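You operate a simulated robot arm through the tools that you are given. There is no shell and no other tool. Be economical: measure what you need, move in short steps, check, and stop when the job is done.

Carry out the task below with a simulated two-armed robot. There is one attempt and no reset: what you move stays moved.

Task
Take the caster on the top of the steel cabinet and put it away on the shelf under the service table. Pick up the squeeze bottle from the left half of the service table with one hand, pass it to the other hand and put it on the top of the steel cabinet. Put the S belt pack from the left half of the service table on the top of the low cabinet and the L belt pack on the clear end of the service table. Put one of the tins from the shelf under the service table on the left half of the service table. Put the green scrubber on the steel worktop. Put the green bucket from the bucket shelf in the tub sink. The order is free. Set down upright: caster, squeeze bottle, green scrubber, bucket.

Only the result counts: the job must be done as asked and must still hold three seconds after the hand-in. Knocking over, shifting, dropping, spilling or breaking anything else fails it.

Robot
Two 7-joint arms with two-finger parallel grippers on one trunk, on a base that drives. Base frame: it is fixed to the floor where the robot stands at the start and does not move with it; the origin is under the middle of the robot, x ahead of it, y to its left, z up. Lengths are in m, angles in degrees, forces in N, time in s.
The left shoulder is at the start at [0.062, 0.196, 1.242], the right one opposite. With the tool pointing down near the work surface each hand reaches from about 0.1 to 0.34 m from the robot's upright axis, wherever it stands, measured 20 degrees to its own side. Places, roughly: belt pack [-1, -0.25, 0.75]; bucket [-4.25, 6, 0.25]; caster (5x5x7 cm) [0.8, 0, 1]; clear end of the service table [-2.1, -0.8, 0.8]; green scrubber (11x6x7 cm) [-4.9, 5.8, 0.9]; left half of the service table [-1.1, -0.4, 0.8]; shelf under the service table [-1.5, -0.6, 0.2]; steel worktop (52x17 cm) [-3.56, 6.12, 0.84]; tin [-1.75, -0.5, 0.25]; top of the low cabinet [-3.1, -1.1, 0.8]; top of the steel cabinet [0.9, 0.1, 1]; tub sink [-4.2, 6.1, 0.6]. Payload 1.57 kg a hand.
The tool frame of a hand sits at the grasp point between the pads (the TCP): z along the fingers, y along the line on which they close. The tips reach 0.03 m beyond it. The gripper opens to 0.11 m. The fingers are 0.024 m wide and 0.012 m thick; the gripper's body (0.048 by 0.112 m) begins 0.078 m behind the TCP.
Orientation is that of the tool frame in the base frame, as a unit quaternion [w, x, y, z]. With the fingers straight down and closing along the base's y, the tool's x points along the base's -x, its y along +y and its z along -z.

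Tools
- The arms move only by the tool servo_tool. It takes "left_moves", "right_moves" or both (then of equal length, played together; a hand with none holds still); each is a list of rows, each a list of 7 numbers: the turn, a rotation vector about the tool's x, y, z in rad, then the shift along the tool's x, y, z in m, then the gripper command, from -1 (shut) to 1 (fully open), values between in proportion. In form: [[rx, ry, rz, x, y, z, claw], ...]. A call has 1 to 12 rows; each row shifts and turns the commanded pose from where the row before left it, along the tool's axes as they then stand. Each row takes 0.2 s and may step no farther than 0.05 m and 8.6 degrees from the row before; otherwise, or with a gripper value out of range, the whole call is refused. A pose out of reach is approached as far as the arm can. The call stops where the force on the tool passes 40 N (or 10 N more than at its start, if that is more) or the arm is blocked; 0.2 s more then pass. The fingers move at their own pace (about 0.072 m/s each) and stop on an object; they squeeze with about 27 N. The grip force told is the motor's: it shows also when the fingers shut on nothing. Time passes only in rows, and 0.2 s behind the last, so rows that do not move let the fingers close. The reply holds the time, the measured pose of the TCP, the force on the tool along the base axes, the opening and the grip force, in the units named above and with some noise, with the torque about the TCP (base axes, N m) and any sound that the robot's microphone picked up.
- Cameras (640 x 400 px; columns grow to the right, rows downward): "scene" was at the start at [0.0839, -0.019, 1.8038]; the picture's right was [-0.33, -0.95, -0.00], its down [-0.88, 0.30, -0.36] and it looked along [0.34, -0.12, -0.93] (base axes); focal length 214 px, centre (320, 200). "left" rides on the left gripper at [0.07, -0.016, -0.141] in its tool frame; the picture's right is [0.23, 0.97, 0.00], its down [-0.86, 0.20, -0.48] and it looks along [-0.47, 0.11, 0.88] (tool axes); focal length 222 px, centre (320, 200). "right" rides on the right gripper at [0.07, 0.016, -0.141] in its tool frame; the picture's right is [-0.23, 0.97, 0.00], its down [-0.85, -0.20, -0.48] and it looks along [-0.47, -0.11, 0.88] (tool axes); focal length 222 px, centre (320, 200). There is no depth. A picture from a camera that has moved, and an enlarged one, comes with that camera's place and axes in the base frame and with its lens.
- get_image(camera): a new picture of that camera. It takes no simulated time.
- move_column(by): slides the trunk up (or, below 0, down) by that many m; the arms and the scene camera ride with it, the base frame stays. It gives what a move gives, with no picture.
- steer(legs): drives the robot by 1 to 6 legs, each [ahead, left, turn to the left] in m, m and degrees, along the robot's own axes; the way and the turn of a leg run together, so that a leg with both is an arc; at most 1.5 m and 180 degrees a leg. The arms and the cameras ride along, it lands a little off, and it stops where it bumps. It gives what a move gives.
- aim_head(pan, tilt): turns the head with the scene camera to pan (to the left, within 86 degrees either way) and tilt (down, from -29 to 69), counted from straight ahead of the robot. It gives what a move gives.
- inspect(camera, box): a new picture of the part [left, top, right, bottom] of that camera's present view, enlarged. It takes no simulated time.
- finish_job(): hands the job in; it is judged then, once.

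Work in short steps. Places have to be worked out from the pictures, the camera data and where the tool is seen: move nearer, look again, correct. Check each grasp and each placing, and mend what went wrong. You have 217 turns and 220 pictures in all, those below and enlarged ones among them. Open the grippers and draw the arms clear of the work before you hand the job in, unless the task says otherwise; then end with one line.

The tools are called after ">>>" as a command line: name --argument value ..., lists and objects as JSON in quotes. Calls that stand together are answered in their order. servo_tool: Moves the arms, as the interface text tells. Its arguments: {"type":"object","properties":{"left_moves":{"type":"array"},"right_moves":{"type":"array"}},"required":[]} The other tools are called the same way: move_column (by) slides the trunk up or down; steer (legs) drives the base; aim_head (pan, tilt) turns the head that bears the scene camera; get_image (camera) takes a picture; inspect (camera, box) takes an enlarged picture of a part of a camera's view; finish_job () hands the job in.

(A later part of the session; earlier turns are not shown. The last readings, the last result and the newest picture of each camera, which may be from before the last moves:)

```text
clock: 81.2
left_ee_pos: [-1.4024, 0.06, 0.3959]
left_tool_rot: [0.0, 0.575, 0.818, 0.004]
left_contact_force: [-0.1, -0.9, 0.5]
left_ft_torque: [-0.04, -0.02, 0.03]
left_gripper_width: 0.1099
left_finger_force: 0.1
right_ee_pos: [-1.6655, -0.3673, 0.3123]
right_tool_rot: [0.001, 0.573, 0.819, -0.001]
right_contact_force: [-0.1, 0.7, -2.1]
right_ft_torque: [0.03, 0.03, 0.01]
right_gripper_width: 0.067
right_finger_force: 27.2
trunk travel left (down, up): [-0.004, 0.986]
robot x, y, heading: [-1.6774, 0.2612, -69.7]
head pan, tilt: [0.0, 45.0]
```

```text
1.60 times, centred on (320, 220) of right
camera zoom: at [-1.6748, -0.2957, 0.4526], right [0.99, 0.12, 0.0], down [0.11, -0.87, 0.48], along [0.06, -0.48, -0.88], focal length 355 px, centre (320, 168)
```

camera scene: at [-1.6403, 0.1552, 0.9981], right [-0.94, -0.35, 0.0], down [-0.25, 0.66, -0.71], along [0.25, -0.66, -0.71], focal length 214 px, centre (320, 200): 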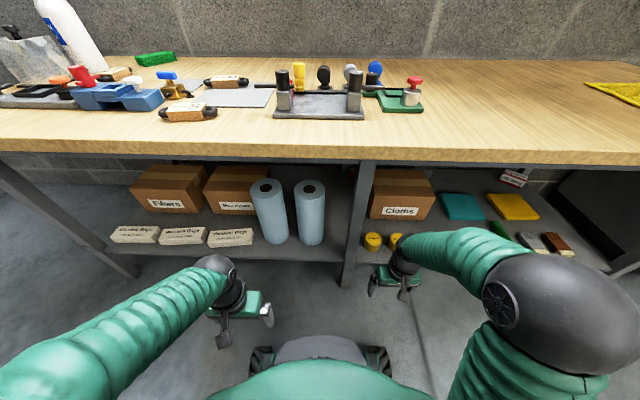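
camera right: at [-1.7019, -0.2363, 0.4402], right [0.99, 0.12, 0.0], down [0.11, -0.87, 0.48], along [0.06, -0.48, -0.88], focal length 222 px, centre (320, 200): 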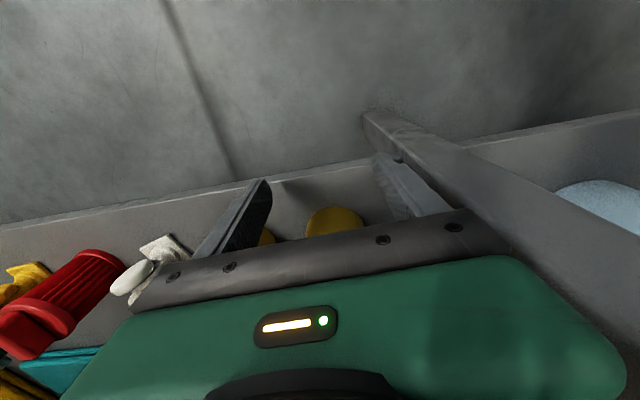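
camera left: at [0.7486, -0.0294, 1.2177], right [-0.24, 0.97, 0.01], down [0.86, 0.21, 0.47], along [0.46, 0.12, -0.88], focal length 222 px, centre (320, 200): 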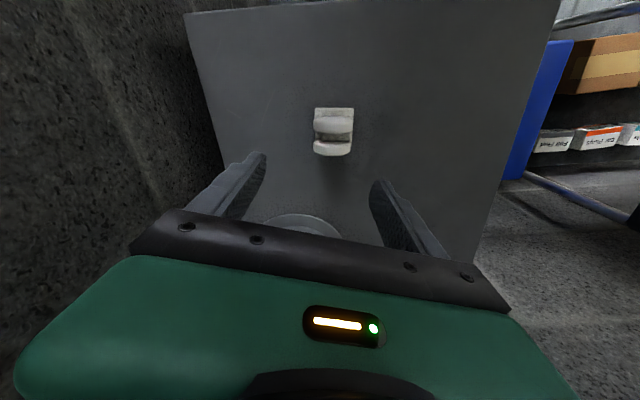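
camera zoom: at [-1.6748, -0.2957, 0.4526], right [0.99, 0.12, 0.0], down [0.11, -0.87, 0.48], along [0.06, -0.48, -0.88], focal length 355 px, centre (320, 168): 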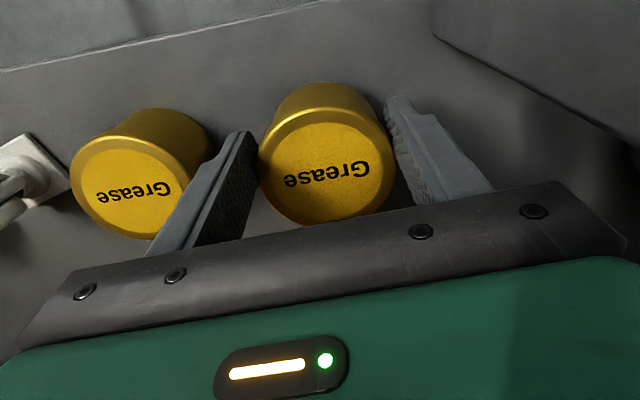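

Tin held (6.7 cm, ~2 N weight). Withdraw straight out, then back the base off.

>>> servo_tool --right_moves '[[0, 0, 0, 0.03, 0, 0, -1], [0, 0, 0, 0.04, 0, 0, -1], [0, 0, 0, 0.04, 0, 0, -1], [0, 0, 0, 0.04, 0, 0, -1], [0, 0, 0, 0.04, 0, 0, -1]]'

>>> steer --legs '[[-0.35, 0, 0]]'

>>> move_column --by 0.4

>>> move_column --by 0.4

>>> get_image --camera "scene"

```text
clock: 82.4
left_ee_pos: [-1.4018, 0.0602, 0.3962]
left_tool_rot: [-0.001, 0.575, 0.818, 0.005]
left_contact_force: [-0.3, 0.5, -0.3]
left_ft_torque: [0.04, 0.03, 0.0]
left_gripper_width: 0.11
left_finger_force: 0.1
right_ee_pos: [-1.7321, -0.1886, 0.3123]
right_tool_rot: [0.001, 0.574, 0.819, -0.001]
right_contact_force: [-0.3, 0.0, -0.9]
right_ft_torque: [0.01, -0.01, 0.01]
right_gripper_width: 0.0668
right_finger_force: 26.8
trunk travel left (down, up): [-0.004, 0.986]
robot x, y, heading: [-1.6752, 0.2596, -69.8]
head pan, tilt: [0.0, 45.0]
```

```text
clock: 84.6
left_ee_pos: [-1.524, 0.3906, 0.3957]
left_tool_rot: [-0.001, 0.576, 0.818, 0.005]
left_contact_force: [-0.9, 0.4, 0.7]
left_ft_torque: [0.0, -0.04, 0.0]
left_gripper_width: 0.11
left_finger_force: 0.1
right_ee_pos: [-1.8543, 0.1437, 0.3118]
right_tool_rot: [0.0, 0.575, 0.818, -0.001]
right_contact_force: [-0.5, 0.5, -0.9]
right_ft_torque: [0.04, 0.0, -0.02]
right_gripper_width: 0.0666
right_finger_force: 26.8
trunk travel left (down, up): [-0.004, 0.986]
robot x, y, heading: [-1.7972, 0.5893, -69.8]
head pan, tilt: [0.0, 45.0]
```

```text
clock: 88.5
left_ee_pos: [-1.5242, 0.3892, 0.7963]
left_tool_rot: [-0.001, 0.577, 0.817, 0.005]
left_contact_force: [0.1, 0.1, 0.1]
left_ft_torque: [0.0, -0.03, -0.02]
left_gripper_width: 0.11
left_finger_force: 0.1
right_ee_pos: [-1.8558, 0.1441, 0.7138]
right_tool_rot: [0.0, 0.575, 0.818, -0.001]
right_contact_force: [0.0, 0.4, -1.7]
right_ft_torque: [0.03, 0.0, -0.01]
right_gripper_width: 0.0666
right_finger_force: 26.8
trunk travel left (down, up): [-0.404, 0.586]
robot x, y, heading: [-1.797, 0.5907, -69.8]
head pan, tilt: [0.0, 45.0]
```

```text
clock: 92.3
left_ee_pos: [-1.5243, 0.3883, 1.1959]
left_tool_rot: [-0.001, 0.577, 0.817, 0.005]
left_contact_force: [0.2, 0.0, -0.5]
left_ft_torque: [-0.01, -0.03, 0.01]
left_gripper_width: 0.1101
left_finger_force: 0.0
right_ee_pos: [-1.8554, 0.142, 1.1133]
right_tool_rot: [0.0, 0.574, 0.819, -0.002]
right_contact_force: [0.0, -0.4, -3.4]
right_ft_torque: [0.02, -0.02, -0.04]
right_gripper_width: 0.0666
right_finger_force: 26.3
trunk travel left (down, up): [-0.804, 0.186]
robot x, y, heading: [-1.8028, 0.5943, -69.9]
head pan, tilt: [0.0, 45.0]
```

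```text
159 pictures are left
camera scene: at [-1.7617, 0.4845, 1.798], right [-0.94, -0.34, 0.0], down [-0.24, 0.67, -0.71], along [0.24, -0.66, -0.71], focal length 214 px, centre (320, 200)
```

scene: 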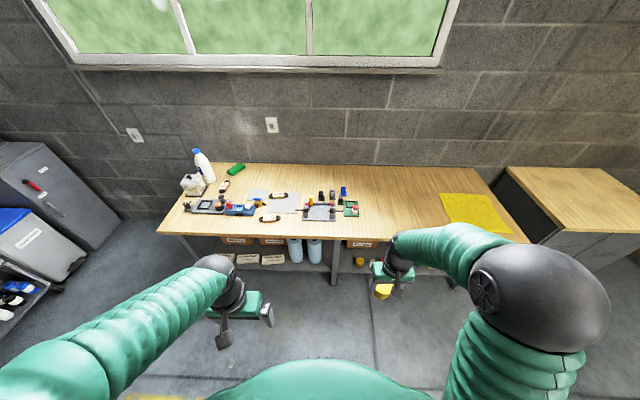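

I'll put the tin on the left half near the front, ≈(−0.865, −0.055), in front of the grey fixture. Drive left, then forward.

>>> steer --legs '[[0, 0.86, 0], [0.4, 0, 0]]'

>>> aim_head --pan 0 --tilt 55

>>> get_image --camera "scene"

>>> get_image --camera "right"

```text
clock: 98.9
left_ee_pos: [-0.5799, 0.3254, 1.1967]
left_tool_rot: [0.0, 0.568, 0.823, 0.004]
left_contact_force: [-0.7, -0.4, 0.1]
left_ft_torque: [0.0, 0.03, 0.03]
left_gripper_width: 0.1097
left_finger_force: 0.2
right_ee_pos: [-0.9067, 0.0698, 1.1151]
right_tool_rot: [0.001, 0.566, 0.824, -0.004]
right_contact_force: [0.0, 0.2, -1.5]
right_ft_torque: [0.02, -0.02, -0.01]
right_gripper_width: 0.0665
right_finger_force: 27.1
trunk travel left (down, up): [-0.804, 0.186]
robot x, y, heading: [-0.8614, 0.5173, -68.9]
head pan, tilt: [0.0, 45.0]
```

```text
clock: 99.6
left_ee_pos: [-0.5795, 0.3226, 1.1962]
left_tool_rot: [0.0, 0.568, 0.823, 0.005]
left_contact_force: [0.0, -0.3, 0.4]
left_ft_torque: [0.0, -0.01, 0.01]
left_gripper_width: 0.1102
left_finger_force: 0.2
right_ee_pos: [-0.906, 0.0679, 1.114]
right_tool_rot: [0.001, 0.566, 0.825, -0.002]
right_contact_force: [0.3, -1.0, -0.8]
right_ft_torque: [0.01, 0.0, 0.02]
right_gripper_width: 0.0664
right_finger_force: 27.0
trunk travel left (down, up): [-0.804, 0.186]
robot x, y, heading: [-0.8616, 0.5178, -68.4]
head pan, tilt: [0.0, 55.0]
```

```text
158 pictures are left
camera scene: at [-0.8237, 0.4214, 1.7848], right [-0.93, -0.36, 0.0], down [-0.3, 0.76, -0.57], along [0.21, -0.53, -0.82], focal length 214 px, centre (320, 200)
```

scene: 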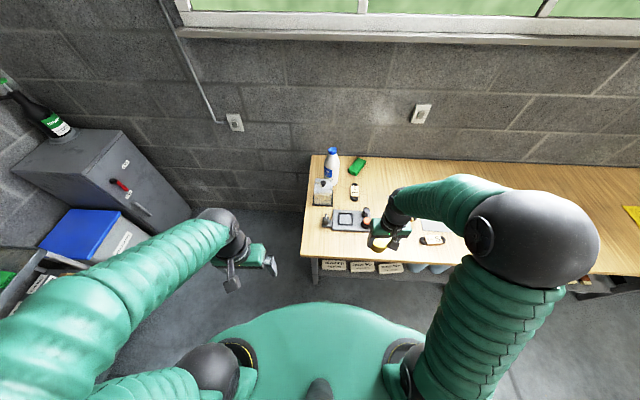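

```text
157 pictures are left
camera right: at [-0.9175, 0.1386, 1.2544], right [0.99, 0.14, 0.0], down [0.12, -0.87, 0.48], along [0.07, -0.48, -0.88], focal length 222 px, centre (320, 200)
```

right: 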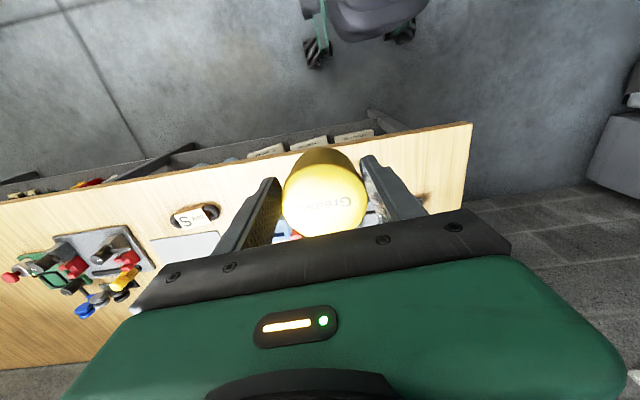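

Corner confirmed at (−0.61, 0.10). Target tin at (−0.872, −0.048), in the free 14 cm front strip. Move over and descend most of the way.

>>> servo_tool --right_moves '[[0, 0, 0, -0.04, -0.0033, 0, -1], [0, 0, 0, -0.04, -0.0033, 0, -1], [0, 0, 0, -0.04, -0.0033, 0, -1], [0, 0, 0, 0, 0, 0.045, -1], [0, 0, 0, 0, 0, 0.045, -1], [0, 0, 0, 0, 0, 0.045, -1], [0, 0, 0, 0, 0, 0.045, -1], [0, 0, 0, 0, 0, 0.035, -1], [0, 0, 0, 0, 0, 0, -1]]'

>>> get_image --camera "right"

>>> inspect --camera "scene" --box '[290, 140, 470, 280]'

```text
clock: 101.6
left_ee_pos: [-0.58, 0.3208, 1.1964]
left_tool_rot: [0.001, 0.568, 0.823, 0.005]
left_contact_force: [-0.6, 0.5, 0.2]
left_ft_torque: [0.0, 0.02, -0.01]
left_gripper_width: 0.1101
left_finger_force: 0.1
right_ee_pos: [-0.8737, -0.0477, 0.8985]
right_tool_rot: [0.001, 0.566, 0.825, -0.002]
right_contact_force: [0.4, 0.2, -2.5]
right_ft_torque: [0.01, 0.03, 0.02]
right_gripper_width: 0.0665
right_finger_force: 27.0
trunk travel left (down, up): [-0.804, 0.186]
robot x, y, heading: [-0.8587, 0.5208, -68.6]
head pan, tilt: [0.0, 55.0]
```

```text
156 pictures are left
camera right: at [-0.8847, 0.0225, 1.0396], right [0.99, 0.14, 0.0], down [0.12, -0.87, 0.48], along [0.07, -0.48, -0.88], focal length 222 px, centre (320, 200)
```

right: 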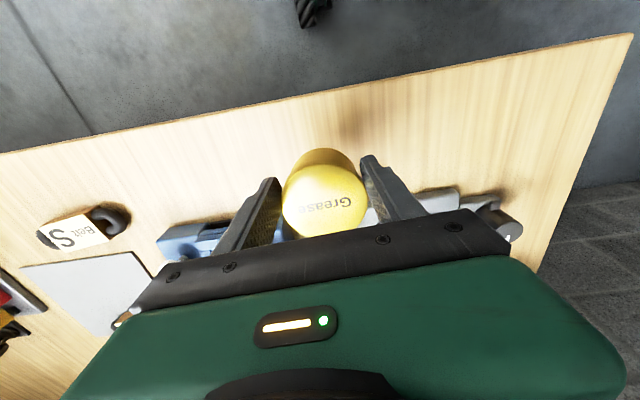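

```text
2.86 times, centred on (380, 210) of scene
camera zoom: at [-0.8227, 0.4198, 1.7846], right [-0.93, -0.36, 0.0], down [-0.3, 0.76, -0.57], along [0.21, -0.53, -0.82], focal length 613 px, centre (149, 171)
```

zoom: 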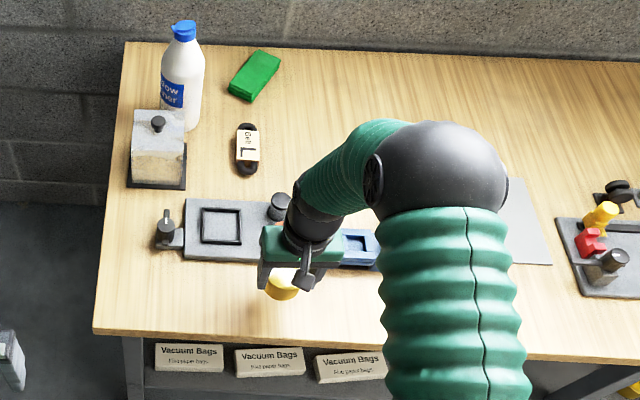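

A 1.6 cm margin to the fixtures; shift 8 mm toward me and lower to contact.

>>> servo_tool --right_moves '[[0, 0, 0, 0.008, 0, 0, -1], [0, 0, 0, 0, 0, 0.03, -1], [0, 0, 0, 0, 0, 0.01, -1], [0, 0, 0, 0, 0, 0.006, -1], [0, 0, 0, 0, 0, 0, -1]]'

```text
clock: 102.8
left_ee_pos: [-0.5808, 0.3223, 1.1956]
left_tool_rot: [0.0, 0.567, 0.823, 0.006]
left_contact_force: [-1.0, 1.0, -1.0]
left_ft_torque: [0.03, 0.01, -0.02]
left_gripper_width: 0.11
left_finger_force: 0.0
right_ee_pos: [-0.8764, -0.0395, 0.8512]
right_tool_rot: [0.0, 0.566, 0.824, -0.002]
right_contact_force: [-0.5, 1.1, -1.4]
right_ft_torque: [0.04, 0.0, -0.02]
right_gripper_width: 0.0665
right_finger_force: 27.2
trunk travel left (down, up): [-0.804, 0.186]
robot x, y, heading: [-0.8603, 0.5149, -68.6]
head pan, tilt: [0.0, 55.0]
```

No contact yet; lower a few more millimetres.

>>> servo_tool --right_moves '[[0, 0, 0, 0, 0, 0.004, -1], [0, 0, 0, 0, 0, 0.003, -1], [0, 0, 0, 0, 0, 0, -1]]'

>>> get_image --camera "right"

```text
clock: 103.6
left_ee_pos: [-0.5803, 0.3212, 1.1963]
left_tool_rot: [-0.001, 0.568, 0.823, 0.005]
left_contact_force: [0.6, 0.2, 0.9]
left_ft_torque: [0.0, 0.01, -0.02]
left_gripper_width: 0.11
left_finger_force: 0.0
right_ee_pos: [-0.8759, -0.0406, 0.8466]
right_tool_rot: [0.001, 0.566, 0.825, -0.002]
right_contact_force: [0.1, 0.6, -1.8]
right_ft_torque: [0.04, -0.03, -0.02]
right_gripper_width: 0.0662
right_finger_force: 27.1
trunk travel left (down, up): [-0.804, 0.186]
robot x, y, heading: [-0.8605, 0.5173, -68.6]
head pan, tilt: [0.0, 55.0]
```

```text
154 pictures are left
camera right: at [-0.8865, 0.0298, 0.9866], right [0.99, 0.14, 0.0], down [0.12, -0.87, 0.48], along [0.07, -0.48, -0.88], focal length 222 px, centre (320, 200)
```

right: 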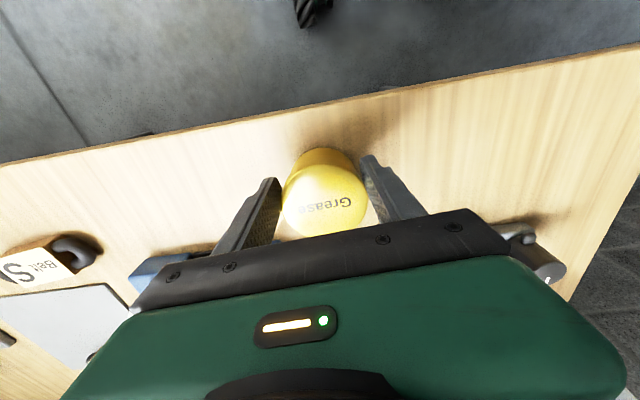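

Continue lowering in 4 mm steps.

>>> servo_tool --right_moves '[[0, 0, 0, 0, 0, 0.004, -1], [0, 0, 0, 0, 0, 0.004, -1], [0, 0, 0, 0, 0, 0, -1]]'

```text
clock: 104.4
left_ee_pos: [-0.581, 0.3212, 1.196]
left_tool_rot: [0.0, 0.568, 0.823, 0.005]
left_contact_force: [-1.0, -0.1, 0.5]
left_ft_torque: [0.01, -0.01, 0.01]
left_gripper_width: 0.11
left_finger_force: 0.1
right_ee_pos: [-0.8758, -0.0416, 0.8379]
right_tool_rot: [0.001, 0.566, 0.825, -0.002]
right_contact_force: [0.4, 0.1, -1.1]
right_ft_torque: [0.06, 0.0, 0.01]
right_gripper_width: 0.0663
right_finger_force: 26.9
trunk travel left (down, up): [-0.804, 0.186]
robot x, y, heading: [-0.8627, 0.5187, -68.8]
head pan, tilt: [0.0, 55.0]
```

Still free; the top is lower than 0.79. Keep going.

>>> servo_tool --right_moves '[[0, 0, 0, 0, 0, 0.004, -1], [0, 0, 0, 0, 0, 0.004, -1], [0, 0, 0, 0, 0, 0, -1]]'

>>> inspect --camera "right" --box '[220, 100, 420, 250]'

```text
clock: 105.2
left_ee_pos: [-0.5812, 0.3241, 1.1967]
left_tool_rot: [0.0, 0.567, 0.824, 0.004]
left_contact_force: [0.3, 0.1, 1.1]
left_ft_torque: [0.03, 0.0, -0.01]
left_gripper_width: 0.1099
left_finger_force: 0.1
right_ee_pos: [-0.8776, -0.0394, 0.8304]
right_tool_rot: [0.001, 0.565, 0.825, -0.003]
right_contact_force: [-1.5, 1.7, 18.0]
right_ft_torque: [-0.05, 0.06, -0.06]
right_gripper_width: 0.066
right_finger_force: 26.9
trunk travel left (down, up): [-0.804, 0.186]
robot x, y, heading: [-0.8594, 0.5162, -68.6]
head pan, tilt: [0.0, 55.0]
```

```text
2.67 times, centred on (320, 175) of right
camera zoom: at [-0.8873, 0.0315, 0.9718], right [0.99, 0.14, 0.0], down [0.12, -0.87, 0.48], along [0.07, -0.48, -0.88], focal length 592 px, centre (320, 267)
```

zoom: 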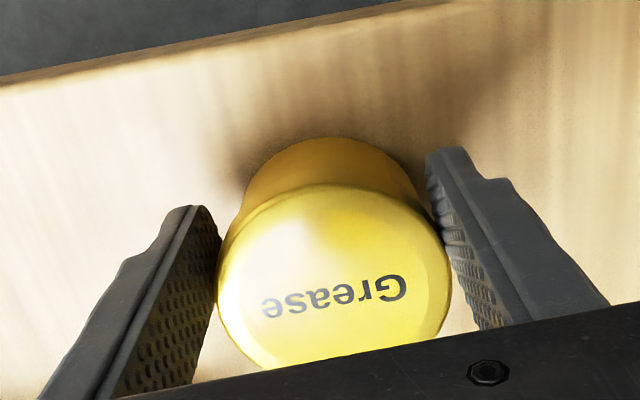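

Contact; table top z≈0.781. Release and rise.

>>> servo_tool --right_moves '[[0, 0, 0, 0, 0, -0.002, -1], [0, 0, 0, 0, 0, 0, 0.6], [0, 0, 0, 0, 0, 0, 0.6], [0, 0, 0, 0, 0, 0, 0.6], [0, 0, 0, 0, 0, -0.04, 0.6], [0, 0, 0, 0, 0, -0.05, 0.6], [0, 0, 0, 0, 0, -0.05, 0.6], [0, 0, 0, 0, 0, -0.05, 0.6]]'

>>> get_image --camera "right"

```text
clock: 107.0
left_ee_pos: [-0.58, 0.3229, 1.1958]
left_tool_rot: [0.0, 0.568, 0.823, 0.004]
left_contact_force: [0.4, -0.3, -0.3]
left_ft_torque: [0.0, 0.0, 0.01]
left_gripper_width: 0.1101
left_finger_force: 0.0
right_ee_pos: [-0.8769, -0.0375, 1.0224]
right_tool_rot: [-0.001, 0.566, 0.824, -0.002]
right_contact_force: [-0.6, -0.4, -0.3]
right_ft_torque: [0.01, -0.02, 0.0]
right_gripper_width: 0.0879
right_finger_force: 0.1
trunk travel left (down, up): [-0.804, 0.186]
robot x, y, heading: [-0.8612, 0.5158, -68.7]
head pan, tilt: [0.0, 55.0]
```

```text
152 pictures are left
camera right: at [-0.8879, 0.0328, 1.1639], right [0.99, 0.14, 0.0], down [0.12, -0.87, 0.48], along [0.07, -0.48, -0.88], focal length 222 px, centre (320, 200)
```

right: 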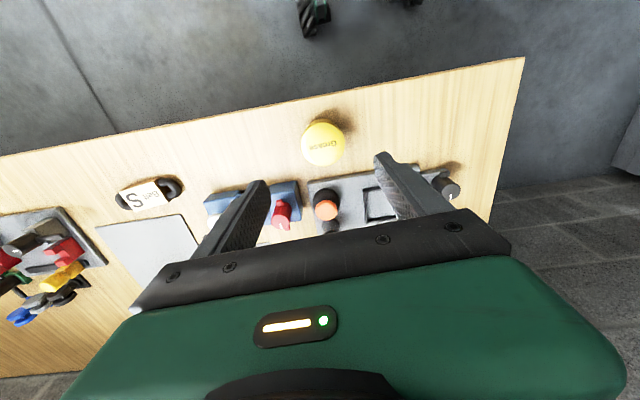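

Tin is done. Next the L pack at ≈(−0.738, −0.348): far from the front edge, so I drive closer and tilt the right hand forward.

>>> steer --legs '[[0.11, 0, 0]]'

>>> servo_tool --right_moves '[[0, -0.13, 0, 0, 0, 0, 0.6], [0, -0.13, 0, 0, 0, 0, 0.6], [0, -0.13, 0, 0, 0, 0, 0.6], [0, -0.13, 0, 0, 0, 0, 0.6]]'

>>> get_image --camera "right"

>>> get_image --camera "scene"

```text
clock: 108.2
left_ee_pos: [-0.543, 0.2256, 1.1974]
left_tool_rot: [0.003, 0.568, 0.823, 0.003]
left_contact_force: [0.1, 0.4, 0.5]
left_ft_torque: [-0.02, 0.02, 0.04]
left_gripper_width: 0.1104
left_finger_force: 0.0
right_ee_pos: [-0.8398, -0.1364, 1.0261]
right_tool_rot: [0.003, 0.566, 0.824, -0.003]
right_contact_force: [-0.3, 0.3, 0.3]
right_ft_torque: [-0.05, -0.01, 0.0]
right_gripper_width: 0.0882
right_finger_force: 0.1
trunk travel left (down, up): [-0.804, 0.186]
robot x, y, heading: [-0.8207, 0.4125, -68.5]
head pan, tilt: [0.0, 55.0]
```

```text
clock: 109.2
left_ee_pos: [-0.5408, 0.2181, 1.1958]
left_tool_rot: [-0.001, 0.568, 0.823, 0.006]
left_contact_force: [0.6, 0.5, 0.5]
left_ft_torque: [-0.06, -0.02, 0.03]
left_gripper_width: 0.1101
left_finger_force: 0.0
right_ee_pos: [-0.8388, -0.1417, 1.0212]
right_tool_rot: [0.213, 0.547, 0.796, -0.148]
right_contact_force: [0.2, 0.1, -0.9]
right_ft_torque: [0.02, -0.02, 0.03]
right_gripper_width: 0.088
right_finger_force: 0.0
trunk travel left (down, up): [-0.804, 0.186]
robot x, y, heading: [-0.8182, 0.4127, -68.6]
head pan, tilt: [0.0, 55.0]
```

```text
151 pictures are left
camera right: at [-0.8705, -0.0148, 1.1095], right [0.98, 0.17, 0.11], down [0.0, -0.54, 0.84], along [0.2, -0.83, -0.53], focal length 222 px, centre (320, 200)
```

right: 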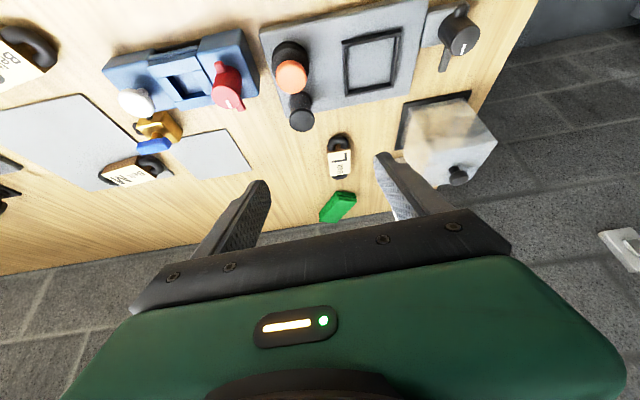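

```text
150 pictures are left
camera scene: at [-0.7827, 0.316, 1.7845], right [-0.93, -0.36, 0.0], down [-0.3, 0.77, -0.57], along [0.21, -0.53, -0.82], focal length 214 px, centre (320, 200)
```

scene: 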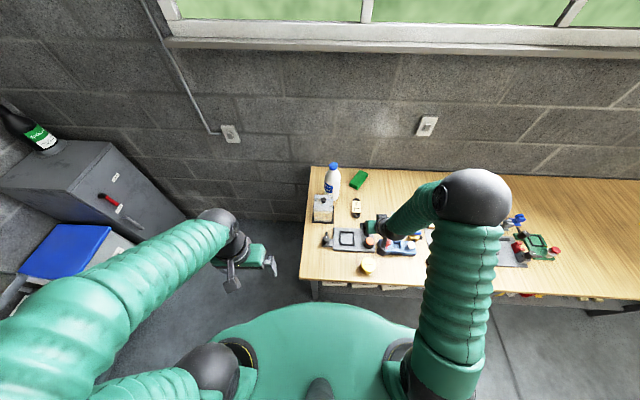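

L pack confirmed at (−0.738, −0.346), long axis pointing away from me. Move the tilted hand above it.

>>> servo_tool --right_moves '[[0, 0, 0, -0.027, 0.004, 0.039, 0.6], [0, 0, 0, -0.027, 0.004, 0.039, 0.6], [0, 0, 0, -0.027, 0.004, 0.039, 0.6], [0, 0, 0, -0.027, 0.004, 0.039, 0.6], [0, 0, 0, -0.027, 0.004, 0.039, 0.6], [0, 0, 0, 0, 0, 0, 0.6]]'

>>> get_image --camera "right"

```text
clock: 110.6
left_ee_pos: [-0.5406, 0.2212, 1.1955]
left_tool_rot: [0.0, 0.568, 0.823, 0.005]
left_contact_force: [0.2, 0.0, 0.3]
left_ft_torque: [0.02, 0.0, 0.01]
left_gripper_width: 0.1098
left_finger_force: 0.0
right_ee_pos: [-0.7446, -0.3323, 0.9235]
right_tool_rot: [0.212, 0.547, 0.797, -0.148]
right_contact_force: [0.7, 0.9, 0.2]
right_ft_torque: [0.0, -0.01, 0.01]
right_gripper_width: 0.0878
right_finger_force: 0.1
trunk travel left (down, up): [-0.804, 0.186]
robot x, y, heading: [-0.8178, 0.4166, -68.6]
head pan, tilt: [0.0, 55.0]
```

```text
149 pictures are left
camera right: at [-0.777, -0.2039, 1.0108], right [0.98, 0.17, 0.11], down [0.0, -0.54, 0.84], along [0.2, -0.83, -0.53], focal length 222 px, centre (320, 200)
```

right: 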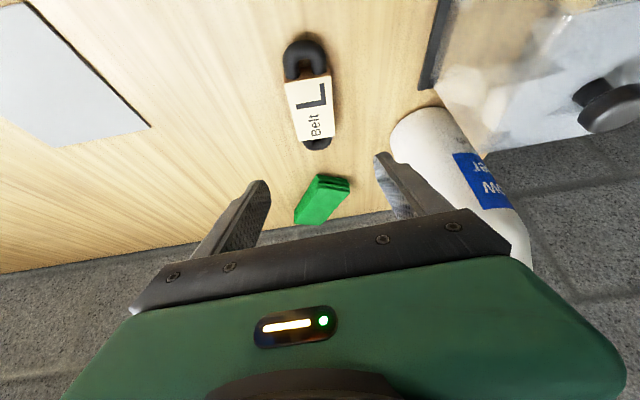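

Pack axis is ~6° clockwise from my hand; rotate slightly and descend to TCP z≈0.82.

>>> servo_tool --right_moves '[[0, 0, 0.11, 0, 0, 0, 0.6], [0, 0, 0, 0.0143, 0.001, 0.0327, 0.6], [0, 0, 0, 0.0143, 0.001, 0.0327, 0.6], [0, 0, 0, 0.012, 0.001, 0.0277, 0.6], [0, 0, 0, 0, 0, 0, 0.6]]'

>>> get_image --camera "right"

```text
clock: 111.8
left_ee_pos: [-0.5405, 0.2204, 1.196]
left_tool_rot: [-0.001, 0.569, 0.823, 0.005]
left_contact_force: [-0.4, -0.5, 0.5]
left_ft_torque: [-0.01, 0.0, 0.0]
left_gripper_width: 0.1099
left_finger_force: 0.1
right_ee_pos: [-0.7298, -0.3422, 0.8214]
right_tool_rot: [0.219, 0.589, 0.766, -0.135]
right_contact_force: [0.3, 0.0, -0.4]
right_ft_torque: [0.0, -0.02, 0.01]
right_gripper_width: 0.0881
right_finger_force: 0.1
trunk travel left (down, up): [-0.804, 0.186]
robot x, y, heading: [-0.8193, 0.4145, -68.7]
head pan, tilt: [0.0, 55.0]
```

```text
148 pictures are left
camera right: at [-0.7543, -0.2149, 0.9096], right [0.98, 0.07, 0.16], down [-0.1, -0.55, 0.83], along [0.15, -0.83, -0.54], focal length 222 px, centre (320, 200)
```

right: 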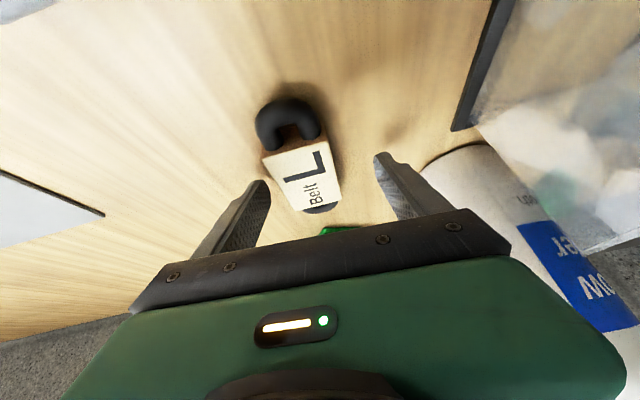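

Nearly there; nudge 1.5 cm toward the robot to be over the pack's middle, then close and lift.

>>> servo_tool --right_moves '[[0, 0, 0, 0.0163, -0.004, -0.004, 0.6], [0, 0, 0, 0, 0, 0, -1], [0, 0, 0, 0, 0, 0, -1], [0, 0, 0, 0, 0, 0, -1], [0, 0, 0, 0, 0, 0, -1]]'

>>> get_image --camera "right"

```text
clock: 113.0
left_ee_pos: [-0.5404, 0.2202, 1.1964]
left_tool_rot: [0.0, 0.568, 0.823, 0.005]
left_contact_force: [0.2, 0.0, -0.1]
left_ft_torque: [-0.02, 0.01, 0.0]
left_gripper_width: 0.1099
left_finger_force: 0.0
right_ee_pos: [-0.7369, -0.3285, 0.8151]
right_tool_rot: [0.22, 0.59, 0.765, -0.136]
right_contact_force: [-0.2, -0.2, 0.9]
right_ft_torque: [-0.1, 0.03, -0.03]
right_gripper_width: 0.045
right_finger_force: 27.3
trunk travel left (down, up): [-0.804, 0.186]
robot x, y, heading: [-0.8179, 0.4181, -68.9]
head pan, tilt: [0.0, 55.0]
```

```text
147 pictures are left
camera right: at [-0.7626, -0.2005, 0.904], right [0.98, 0.07, 0.16], down [-0.1, -0.55, 0.83], along [0.15, -0.83, -0.54], focal length 222 px, centre (320, 200)
```

right: 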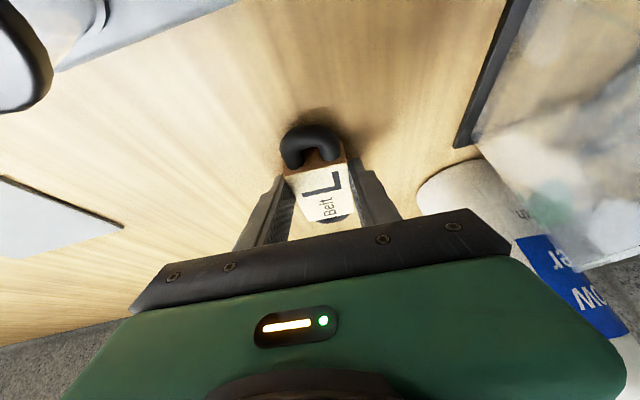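

Gripped (4.5 cm). Lift vertically 20 cm, then pull back toward the robot.

>>> servo_tool --right_moves '[[0, 0, 0, -0.0186, 0.002, -0.0325, -1], [0, 0, 0, -0.0186, 0.002, -0.0325, -1], [0, 0, 0, -0.0186, 0.002, -0.0325, -1], [0, 0, 0, -0.0186, 0.002, -0.0325, -1], [0, 0, 0, -0.0186, 0.002, -0.0325, -1], [0, 0, 0, -0.0186, 0.002, -0.0325, -1], [0, 0, 0, 0.04, -0.003, -0.02, -1], [0, 0, 0, 0.04, -0.003, -0.02, -1], [0, 0, 0, 0.04, -0.003, -0.02, -1], [0, 0, 0, 0.04, -0.003, -0.02, -1]]'

>>> get_image --camera "scene"

```text
clock: 115.2
left_ee_pos: [-0.5412, 0.2211, 1.1965]
left_tool_rot: [0.0, 0.568, 0.823, 0.005]
left_contact_force: [-0.8, -0.1, -0.3]
left_ft_torque: [-0.01, 0.02, 0.0]
left_gripper_width: 0.1103
left_finger_force: 0.1
right_ee_pos: [-0.7985, -0.1588, 1.0306]
right_tool_rot: [0.222, 0.588, 0.765, -0.136]
right_contact_force: [-0.1, 0.5, -0.1]
right_ft_torque: [-0.02, 0.01, -0.01]
right_gripper_width: 0.045
right_finger_force: 27.0
trunk travel left (down, up): [-0.804, 0.186]
robot x, y, heading: [-0.8147, 0.4169, -69.0]
head pan, tilt: [0.0, 55.0]
```

```text
146 pictures are left
camera scene: at [-0.7836, 0.3208, 1.7848], right [-0.93, -0.36, 0.0], down [-0.3, 0.76, -0.57], along [0.21, -0.53, -0.82], focal length 214 px, centre (320, 200)
```

scene: 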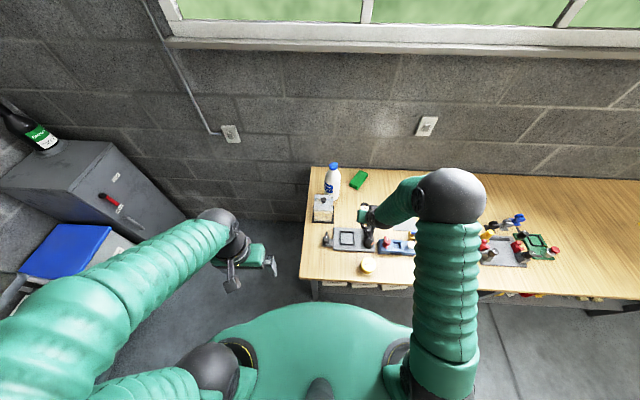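

Left half tidy. Now carry L to the clear right end: back off, slide right ~1.28 m and look.

>>> steer --legs '[[-0.2, 0, 0], [0, -1.28, -2]]'

>>> get_image --camera "scene"

>>> get_image --camera "right"

```text
clock: 122.8
left_ee_pos: [-1.8054, -0.0361, 1.1956]
left_tool_rot: [-0.002, 0.585, 0.811, 0.004]
left_contact_force: [0.4, 0.4, -0.1]
left_ft_torque: [0.01, 0.03, -0.02]
left_gripper_width: 0.1098
left_finger_force: 0.2
right_ee_pos: [-2.0783, -0.4062, 1.0293]
right_tool_rot: [0.216, 0.606, 0.752, -0.141]
right_contact_force: [0.1, 0.0, -0.1]
right_ft_torque: [-0.02, 0.0, 0.01]
right_gripper_width: 0.045
right_finger_force: 27.5
trunk travel left (down, up): [-0.804, 0.186]
robot x, y, heading: [-2.0768, 0.1717, -70.9]
head pan, tilt: [0.0, 55.0]
```

```text
145 pictures are left
camera scene: at [-2.0424, 0.0724, 1.7846], right [-0.95, -0.32, 0.0], down [-0.27, 0.78, -0.57], along [0.18, -0.54, -0.82], focal length 214 px, centre (320, 200)
```

scene: 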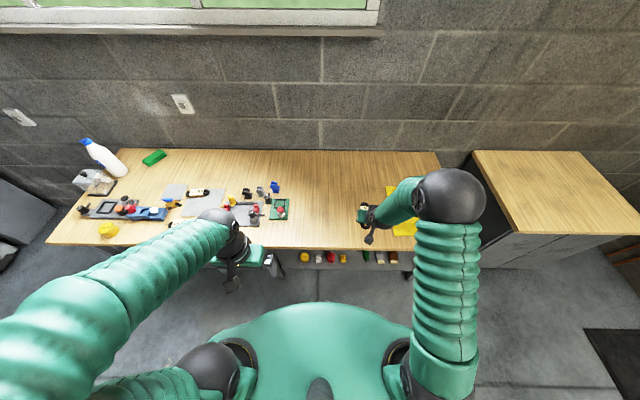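

```text
144 pictures are left
camera right: at [-2.0988, -0.2764, 1.119], right [0.99, 0.03, 0.16], down [-0.12, -0.55, 0.83], along [0.11, -0.84, -0.53], focal length 222 px, centre (320, 200)
```

right: 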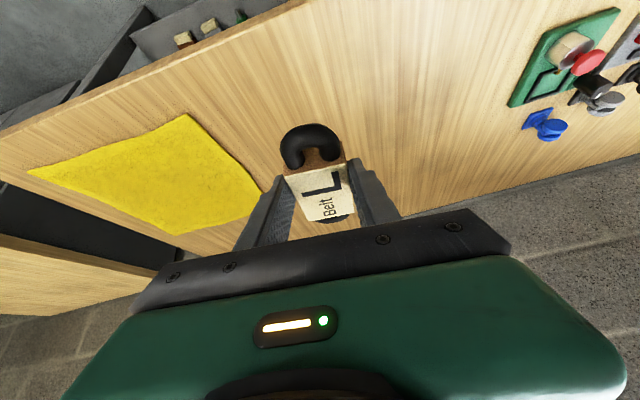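

Bare wood lies below and beyond the hand, ~15 cm from the yellow cloth. I set L down at ≈(−2.06, −0.50).

>>> servo_tool --right_moves '[[0, 0, 0, -0.0415, -0.002, 0.0235, -1], [0, 0, 0, -0.0415, -0.002, 0.0235, -1], [0, 0, 0, 0.0198, -0.002, 0.0346, -1], [0, 0, 0, 0.0198, -0.002, 0.0346, -1], [0, 0, 0, 0.0198, -0.002, 0.0346, -1], [0, 0, 0, 0.0198, -0.002, 0.0346, -1], [0, 0, 0, 0.0198, -0.002, 0.0346, -1], [0, 0, 0, 0, 0, 0, -1]]'

>>> get_image --camera "right"

```text
clock: 124.6
left_ee_pos: [-1.8088, -0.0367, 1.1963]
left_tool_rot: [0.0, 0.585, 0.811, 0.005]
left_contact_force: [-0.6, 1.0, -0.2]
left_ft_torque: [0.02, 0.01, -0.02]
left_gripper_width: 0.1101
left_finger_force: 0.0
right_ee_pos: [-2.064, -0.4999, 0.8302]
right_tool_rot: [0.218, 0.606, 0.752, -0.14]
right_contact_force: [0.2, 1.1, -0.6]
right_ft_torque: [0.01, 0.0, 0.05]
right_gripper_width: 0.0449
right_finger_force: 27.2
trunk travel left (down, up): [-0.804, 0.186]
robot x, y, heading: [-2.0748, 0.1662, -71.1]
head pan, tilt: [0.0, 55.0]
```

```text
143 pictures are left
camera right: at [-2.0829, -0.3705, 0.9185], right [0.99, 0.03, 0.16], down [-0.12, -0.55, 0.83], along [0.11, -0.84, -0.53], focal length 222 px, centre (320, 200)
```

right: 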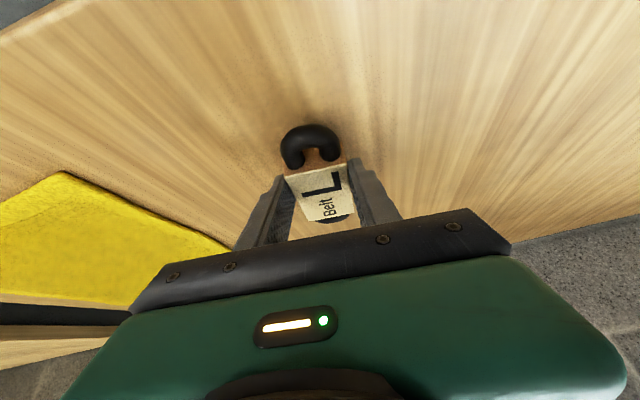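

Lower the last 1.4 cm.

>>> servo_tool --right_moves '[[0, 0, 0, 0.0025, 0, 0.0043, -1], [0, 0, 0, 0.0025, 0, 0.0043, -1], [0, 0, 0, 0.0022, 0, 0.0038, -1], [0, 0, 0, 0, 0, 0, -1]]'

```text
clock: 125.6
left_ee_pos: [-1.8086, -0.0359, 1.1967]
left_tool_rot: [0.0, 0.586, 0.81, 0.005]
left_contact_force: [0.0, -0.6, 0.5]
left_ft_torque: [0.02, -0.01, 0.03]
left_gripper_width: 0.1102
left_finger_force: 0.1
right_ee_pos: [-2.0641, -0.4998, 0.8162]
right_tool_rot: [0.219, 0.606, 0.752, -0.141]
right_contact_force: [-0.9, 1.2, 3.0]
right_ft_torque: [-0.13, 0.07, -0.01]
right_gripper_width: 0.045
right_finger_force: 26.8
trunk travel left (down, up): [-0.804, 0.186]
robot x, y, heading: [-2.079, 0.1709, -71.0]
head pan, tilt: [0.0, 55.0]
```

Light contact (3 N). Release, rise, and look.

>>> servo_tool --right_moves '[[0, 0, 0, 0, 0, 0, 0.3], [0, 0, 0, 0, 0, 0, 0.3], [0, 0, 0, 0, 0, 0, 0.3], [0, 0, 0, -0.0186, 0.002, -0.0325, 0.3], [0, 0, 0, -0.0186, 0.002, -0.0325, 0.3], [0, 0, 0, -0.0186, 0.002, -0.0325, 0.3], [0, 0, 0, -0.0186, 0.002, -0.0325, 0.3], [0, 0, 0, -0.0186, 0.002, -0.0325, 0.3]]'

>>> get_image --camera "right"

```text
clock: 127.4
left_ee_pos: [-1.8082, -0.0358, 1.1969]
left_tool_rot: [0.0, 0.586, 0.811, 0.005]
left_contact_force: [-0.6, 1.1, 0.0]
left_ft_torque: [0.0, -0.01, 0.04]
left_gripper_width: 0.1101
left_finger_force: 0.1
right_ee_pos: [-2.0633, -0.4987, 1.0044]
right_tool_rot: [0.218, 0.605, 0.753, -0.14]
right_contact_force: [-0.4, -0.5, 0.3]
right_ft_torque: [-0.02, -0.04, 0.02]
right_gripper_width: 0.0716
right_finger_force: 0.0
trunk travel left (down, up): [-0.804, 0.186]
robot x, y, heading: [-2.0785, 0.1699, -71.0]
head pan, tilt: [0.0, 55.0]
```

```text
142 pictures are left
camera right: at [-2.0821, -0.3694, 1.0932], right [0.99, 0.03, 0.16], down [-0.12, -0.55, 0.83], along [0.11, -0.84, -0.53], focal length 222 px, centre (320, 200)
```

right: 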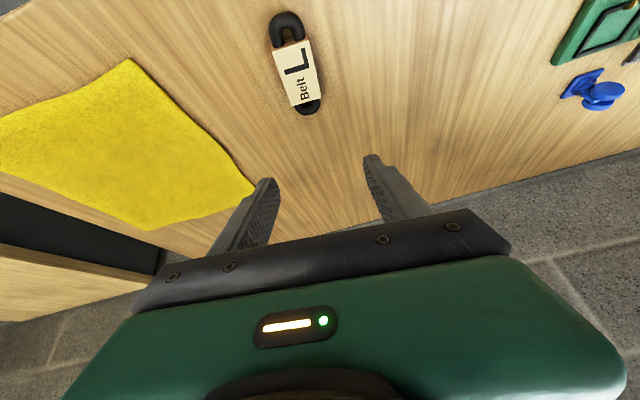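

L placed well. Next S: untilt the right hand and yaw it 90° so it closes front-to-back.

>>> servo_tool --right_moves '[[0, 0.13, 0, 0, 0, 0, 1], [0, 0.13, 0, 0, 0, 0, 1], [0, 0.13, 0, 0, 0, 0, 1], [0, 0.13, 0, 0, 0, 0, 1], [0, 0, 0.145, 0, 0, 0, 1], [0, 0, 0.145, 0, 0, 0, 1], [0, 0, 0.145, 0, 0, 0, 1], [0, 0, 0.145, 0, 0, 0, 1], [0, 0, 0.145, 0, 0, 0, 1], [0, 0, 0.145, 0, 0, 0, 1], [0, 0, 0.145, 0, 0, 0, 1], [0, 0, 0.145, 0, 0, 0, 1]]'

>>> get_image --camera "scene"

```text
clock: 130.0
left_ee_pos: [-1.8077, -0.0376, 1.197]
left_tool_rot: [0.0, 0.586, 0.811, 0.005]
left_contact_force: [-1.0, -0.3, 0.2]
left_ft_torque: [0.01, 0.04, 0.0]
left_gripper_width: 0.1099
left_finger_force: 0.0
right_ee_pos: [-2.0622, -0.4994, 1.0048]
right_tool_rot: [0.003, 0.95, 0.313, 0.026]
right_contact_force: [0.1, -0.1, 0.1]
right_ft_torque: [0.01, 0.01, -0.01]
right_gripper_width: 0.11
right_finger_force: 0.1
trunk travel left (down, up): [-0.804, 0.186]
robot x, y, heading: [-2.0784, 0.1727, -71.1]
head pan, tilt: [0.0, 55.0]
```

```text
141 pictures are left
camera scene: at [-2.0455, 0.0708, 1.7846], right [-0.95, -0.32, 0.0], down [-0.27, 0.78, -0.57], along [0.18, -0.54, -0.82], focal length 214 px, centre (320, 200)
```

scene: 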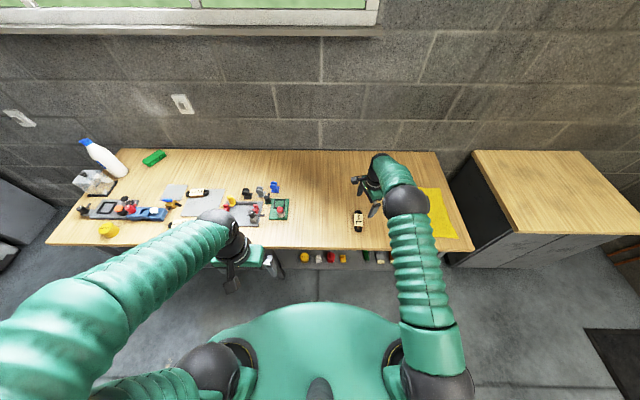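

The yaw works. Finish alignment, pull the hand back, and drive left to the S pack at ≈(−1.182, −0.205).

>>> servo_tool --right_moves '[[0, 0, 0, 0.012, -0.038, 0, 1], [0, 0, 0, 0.012, -0.038, 0, 1], [0, 0, 0, 0.012, -0.038, 0, 1], [0, 0, 0, 0.012, -0.038, 0, 1], [0, 0, 0.145, 0, 0, 0, 1], [0, 0, 0.145, 0, 0, 0, 1]]'

>>> steer --legs '[[0, 0.92, 0], [0.12, 0, 0]]'

>>> get_image --camera "right"

>>> get_image --camera "scene"

```text
clock: 131.4
left_ee_pos: [-1.8073, -0.0384, 1.1956]
left_tool_rot: [-0.001, 0.586, 0.811, 0.005]
left_contact_force: [0.5, -0.5, -0.2]
left_ft_torque: [-0.01, 0.01, 0.01]
left_gripper_width: 0.1101
left_finger_force: 0.0
right_ee_pos: [-2.1134, -0.3482, 1.0029]
right_tool_rot: [-0.002, 0.985, 0.173, 0.026]
right_contact_force: [0.4, 0.0, -0.4]
right_ft_torque: [0.02, -0.02, 0.0]
right_gripper_width: 0.1101
right_finger_force: 0.1
trunk travel left (down, up): [-0.804, 0.186]
robot x, y, heading: [-2.0764, 0.1745, -71.3]
head pan, tilt: [0.0, 55.0]
```

```text
clock: 137.0
left_ee_pos: [-0.907, 0.1532, 1.1979]
left_tool_rot: [0.002, 0.584, 0.812, 0.005]
left_contact_force: [-0.1, 0.5, 0.3]
left_ft_torque: [-0.02, -0.06, 0.02]
left_gripper_width: 0.1102
left_finger_force: 0.2
right_ee_pos: [-1.2113, -0.1608, 1.0056]
right_tool_rot: [0.0, 0.984, 0.176, 0.027]
right_contact_force: [-1.0, -0.5, 0.5]
right_ft_torque: [-0.04, -0.01, -0.01]
right_gripper_width: 0.1102
right_finger_force: 0.1
trunk travel left (down, up): [-0.804, 0.186]
robot x, y, heading: [-1.1683, 0.3538, -71.0]
head pan, tilt: [0.0, 55.0]
```

```text
140 pictures are left
camera right: at [-1.1479, -0.154, 1.1505], right [0.12, -0.99, 0.0], down [-0.9, -0.11, 0.43], along [-0.43, -0.05, -0.9], focal length 222 px, centre (320, 200)
```

right: 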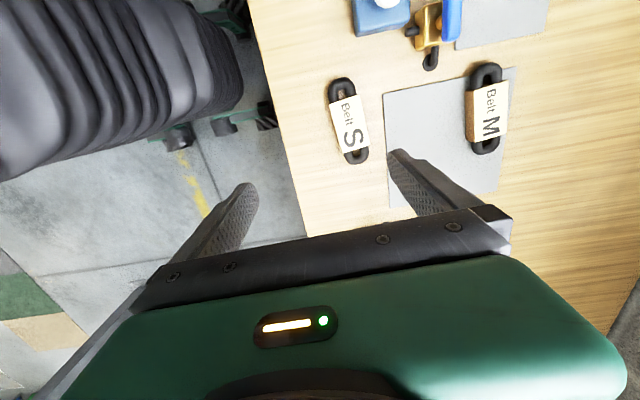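

```text
139 pictures are left
camera scene: at [-1.1465, 0.2631, 1.7852], right [-0.95, -0.33, 0.0], down [-0.27, 0.77, -0.58], along [0.19, -0.54, -0.82], focal length 214 px, centre (320, 200)
```

scene: 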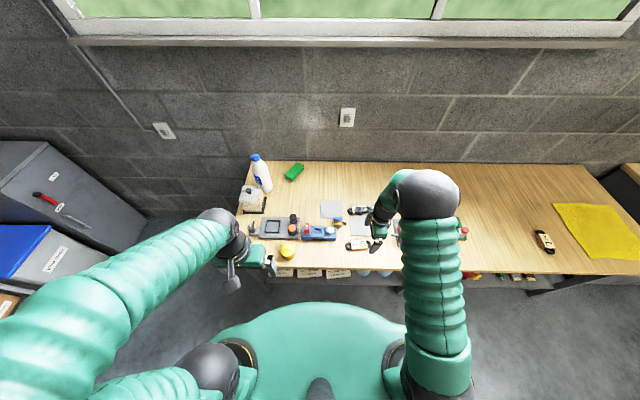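

S pack at (−1.182, −0.200), well aligned. Move over and descend to z≈0.816.

>>> servo_tool --right_moves '[[0, 0, 0, 0.0015, 0.0225, 0, 0.7], [0, 0, 0, 0.0015, 0.0225, 0, 0.7], [0, 0, 0, 0, 0, 0.04, 0.7], [0, 0, 0, 0, 0, 0.04, 0.7], [0, 0, 0, 0, 0, 0.04, 0.7], [0, 0, 0, 0, 0, 0.04, 0.7], [0, 0, 0, 0, 0, 0, 0.7]]'

>>> get_image --camera "right"

```text
clock: 138.6
left_ee_pos: [-0.9023, 0.1476, 1.1956]
left_tool_rot: [0.0, 0.583, 0.812, 0.006]
left_contact_force: [0.1, -0.3, -0.5]
left_ft_torque: [0.02, -0.01, -0.01]
left_gripper_width: 0.1101
left_finger_force: 0.1
right_ee_pos: [-1.1775, -0.2052, 0.8453]
right_tool_rot: [-0.001, 0.984, 0.176, 0.027]
right_contact_force: [-0.5, -0.4, 0.0]
right_ft_torque: [-0.01, 0.01, -0.01]
right_gripper_width: 0.0937
right_finger_force: 0.0
trunk travel left (down, up): [-0.804, 0.186]
robot x, y, heading: [-1.1722, 0.3568, -71.0]
head pan, tilt: [0.0, 55.0]
```

```text
138 pictures are left
camera right: at [-1.1145, -0.1981, 0.9898], right [0.12, -0.99, 0.0], down [-0.89, -0.11, 0.43], along [-0.43, -0.05, -0.9], focal length 222 px, centre (320, 200)
```

right: 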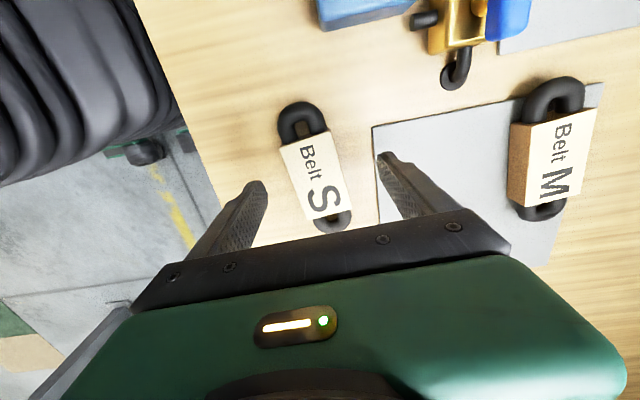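

Centered. Lower 2.8 cm, close, lift.

>>> servo_tool --right_moves '[[0, 0, 0, 0.003, -0.002, 0.014, 0.7], [0, 0, 0, 0, 0, 0.014, 0.7], [0, 0, 0, 0, 0, 0, -1], [0, 0, 0, 0, 0, 0, -1], [0, 0, 0, 0, 0, 0, -1], [0, 0, 0, 0, 0, 0, -1], [0, 0, 0, 0, 0, -0.04, -1], [0, 0, 0, 0, 0, -0.05, -1], [0, 0, 0, 0, 0, -0.05, -1], [0, 0, 0, 0, 0, -0.05, -1]]'

>>> get_image --camera "right"

```text
clock: 140.8
left_ee_pos: [-0.9014, 0.1511, 1.1961]
left_tool_rot: [0.001, 0.584, 0.812, 0.005]
left_contact_force: [-1.0, -1.0, 0.2]
left_ft_torque: [-0.05, -0.02, 0.0]
left_gripper_width: 0.1101
left_finger_force: 0.0
right_ee_pos: [-1.1823, -0.2059, 1.0054]
right_tool_rot: [-0.001, 0.984, 0.175, 0.027]
right_contact_force: [-0.1, 0.7, -0.7]
right_ft_torque: [0.0, -0.02, -0.01]
right_gripper_width: 0.0452
right_finger_force: 27.1
trunk travel left (down, up): [-0.804, 0.186]
robot x, y, heading: [-1.173, 0.3556, -71.0]
head pan, tilt: [0.0, 55.0]
```

```text
137 pictures are left
camera right: at [-1.1197, -0.1977, 1.1511], right [0.12, -0.99, -0.01], down [-0.89, -0.11, 0.43], along [-0.43, -0.05, -0.9], focal length 222 px, centre (320, 200)
```

right: 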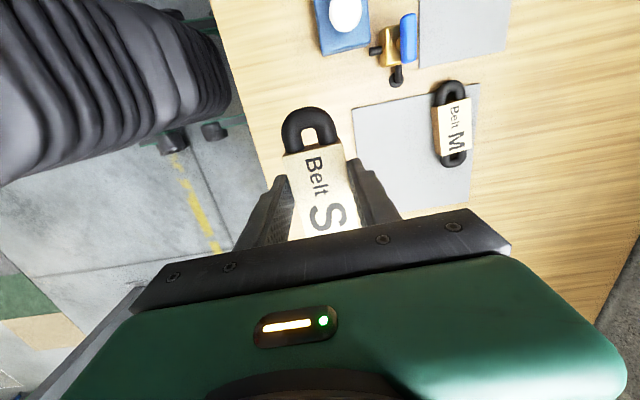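

S held. Drive to the low cabinet: back off, then right ~1.9 m, and look.

>>> steer --legs '[[-0.25, 0, 0], [0, -1.0, 0], [0, -0.93, 0]]'

>>> get_image --camera "scene"

>>> get_image --camera "right"

```text
clock: 151.9
left_ee_pos: [-2.8242, -0.2414, 1.1947]
left_tool_rot: [-0.001, 0.602, 0.798, 0.003]
left_contact_force: [-0.3, 0.5, -0.2]
left_ft_torque: [0.01, 0.08, -0.01]
left_gripper_width: 0.11
left_finger_force: 0.1
right_ee_pos: [-3.1196, -0.5839, 1.0065]
right_tool_rot: [-0.001, 0.988, 0.155, 0.025]
right_contact_force: [0.3, 0.3, -0.6]
right_ft_torque: [0.01, 0.0, 0.0]
right_gripper_width: 0.045
right_finger_force: 26.9
trunk travel left (down, up): [-0.804, 0.186]
robot x, y, heading: [-3.0874, -0.0189, -73.1]
head pan, tilt: [0.0, 55.0]
```

```text
136 pictures are left
camera scene: at [-3.0552, -0.1235, 1.7846], right [-0.96, -0.29, 0.0], down [-0.24, 0.79, -0.57], along [0.16, -0.55, -0.82], focal length 214 px, centre (320, 200)
```

scene: 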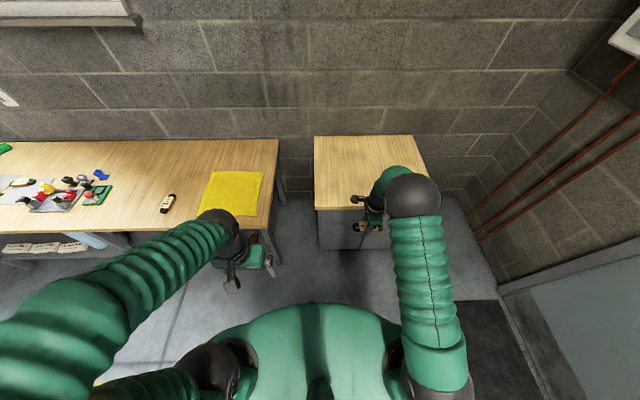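

```text
135 pictures are left
camera right: at [-3.0568, -0.5799, 1.1508], right [0.08, -1.0, 0.0], down [-0.9, -0.07, 0.43], along [-0.43, -0.03, -0.9], focal length 222 px, centre (320, 200)
```

right: 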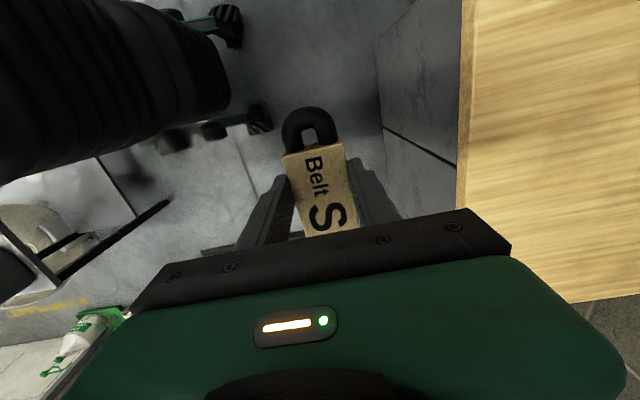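

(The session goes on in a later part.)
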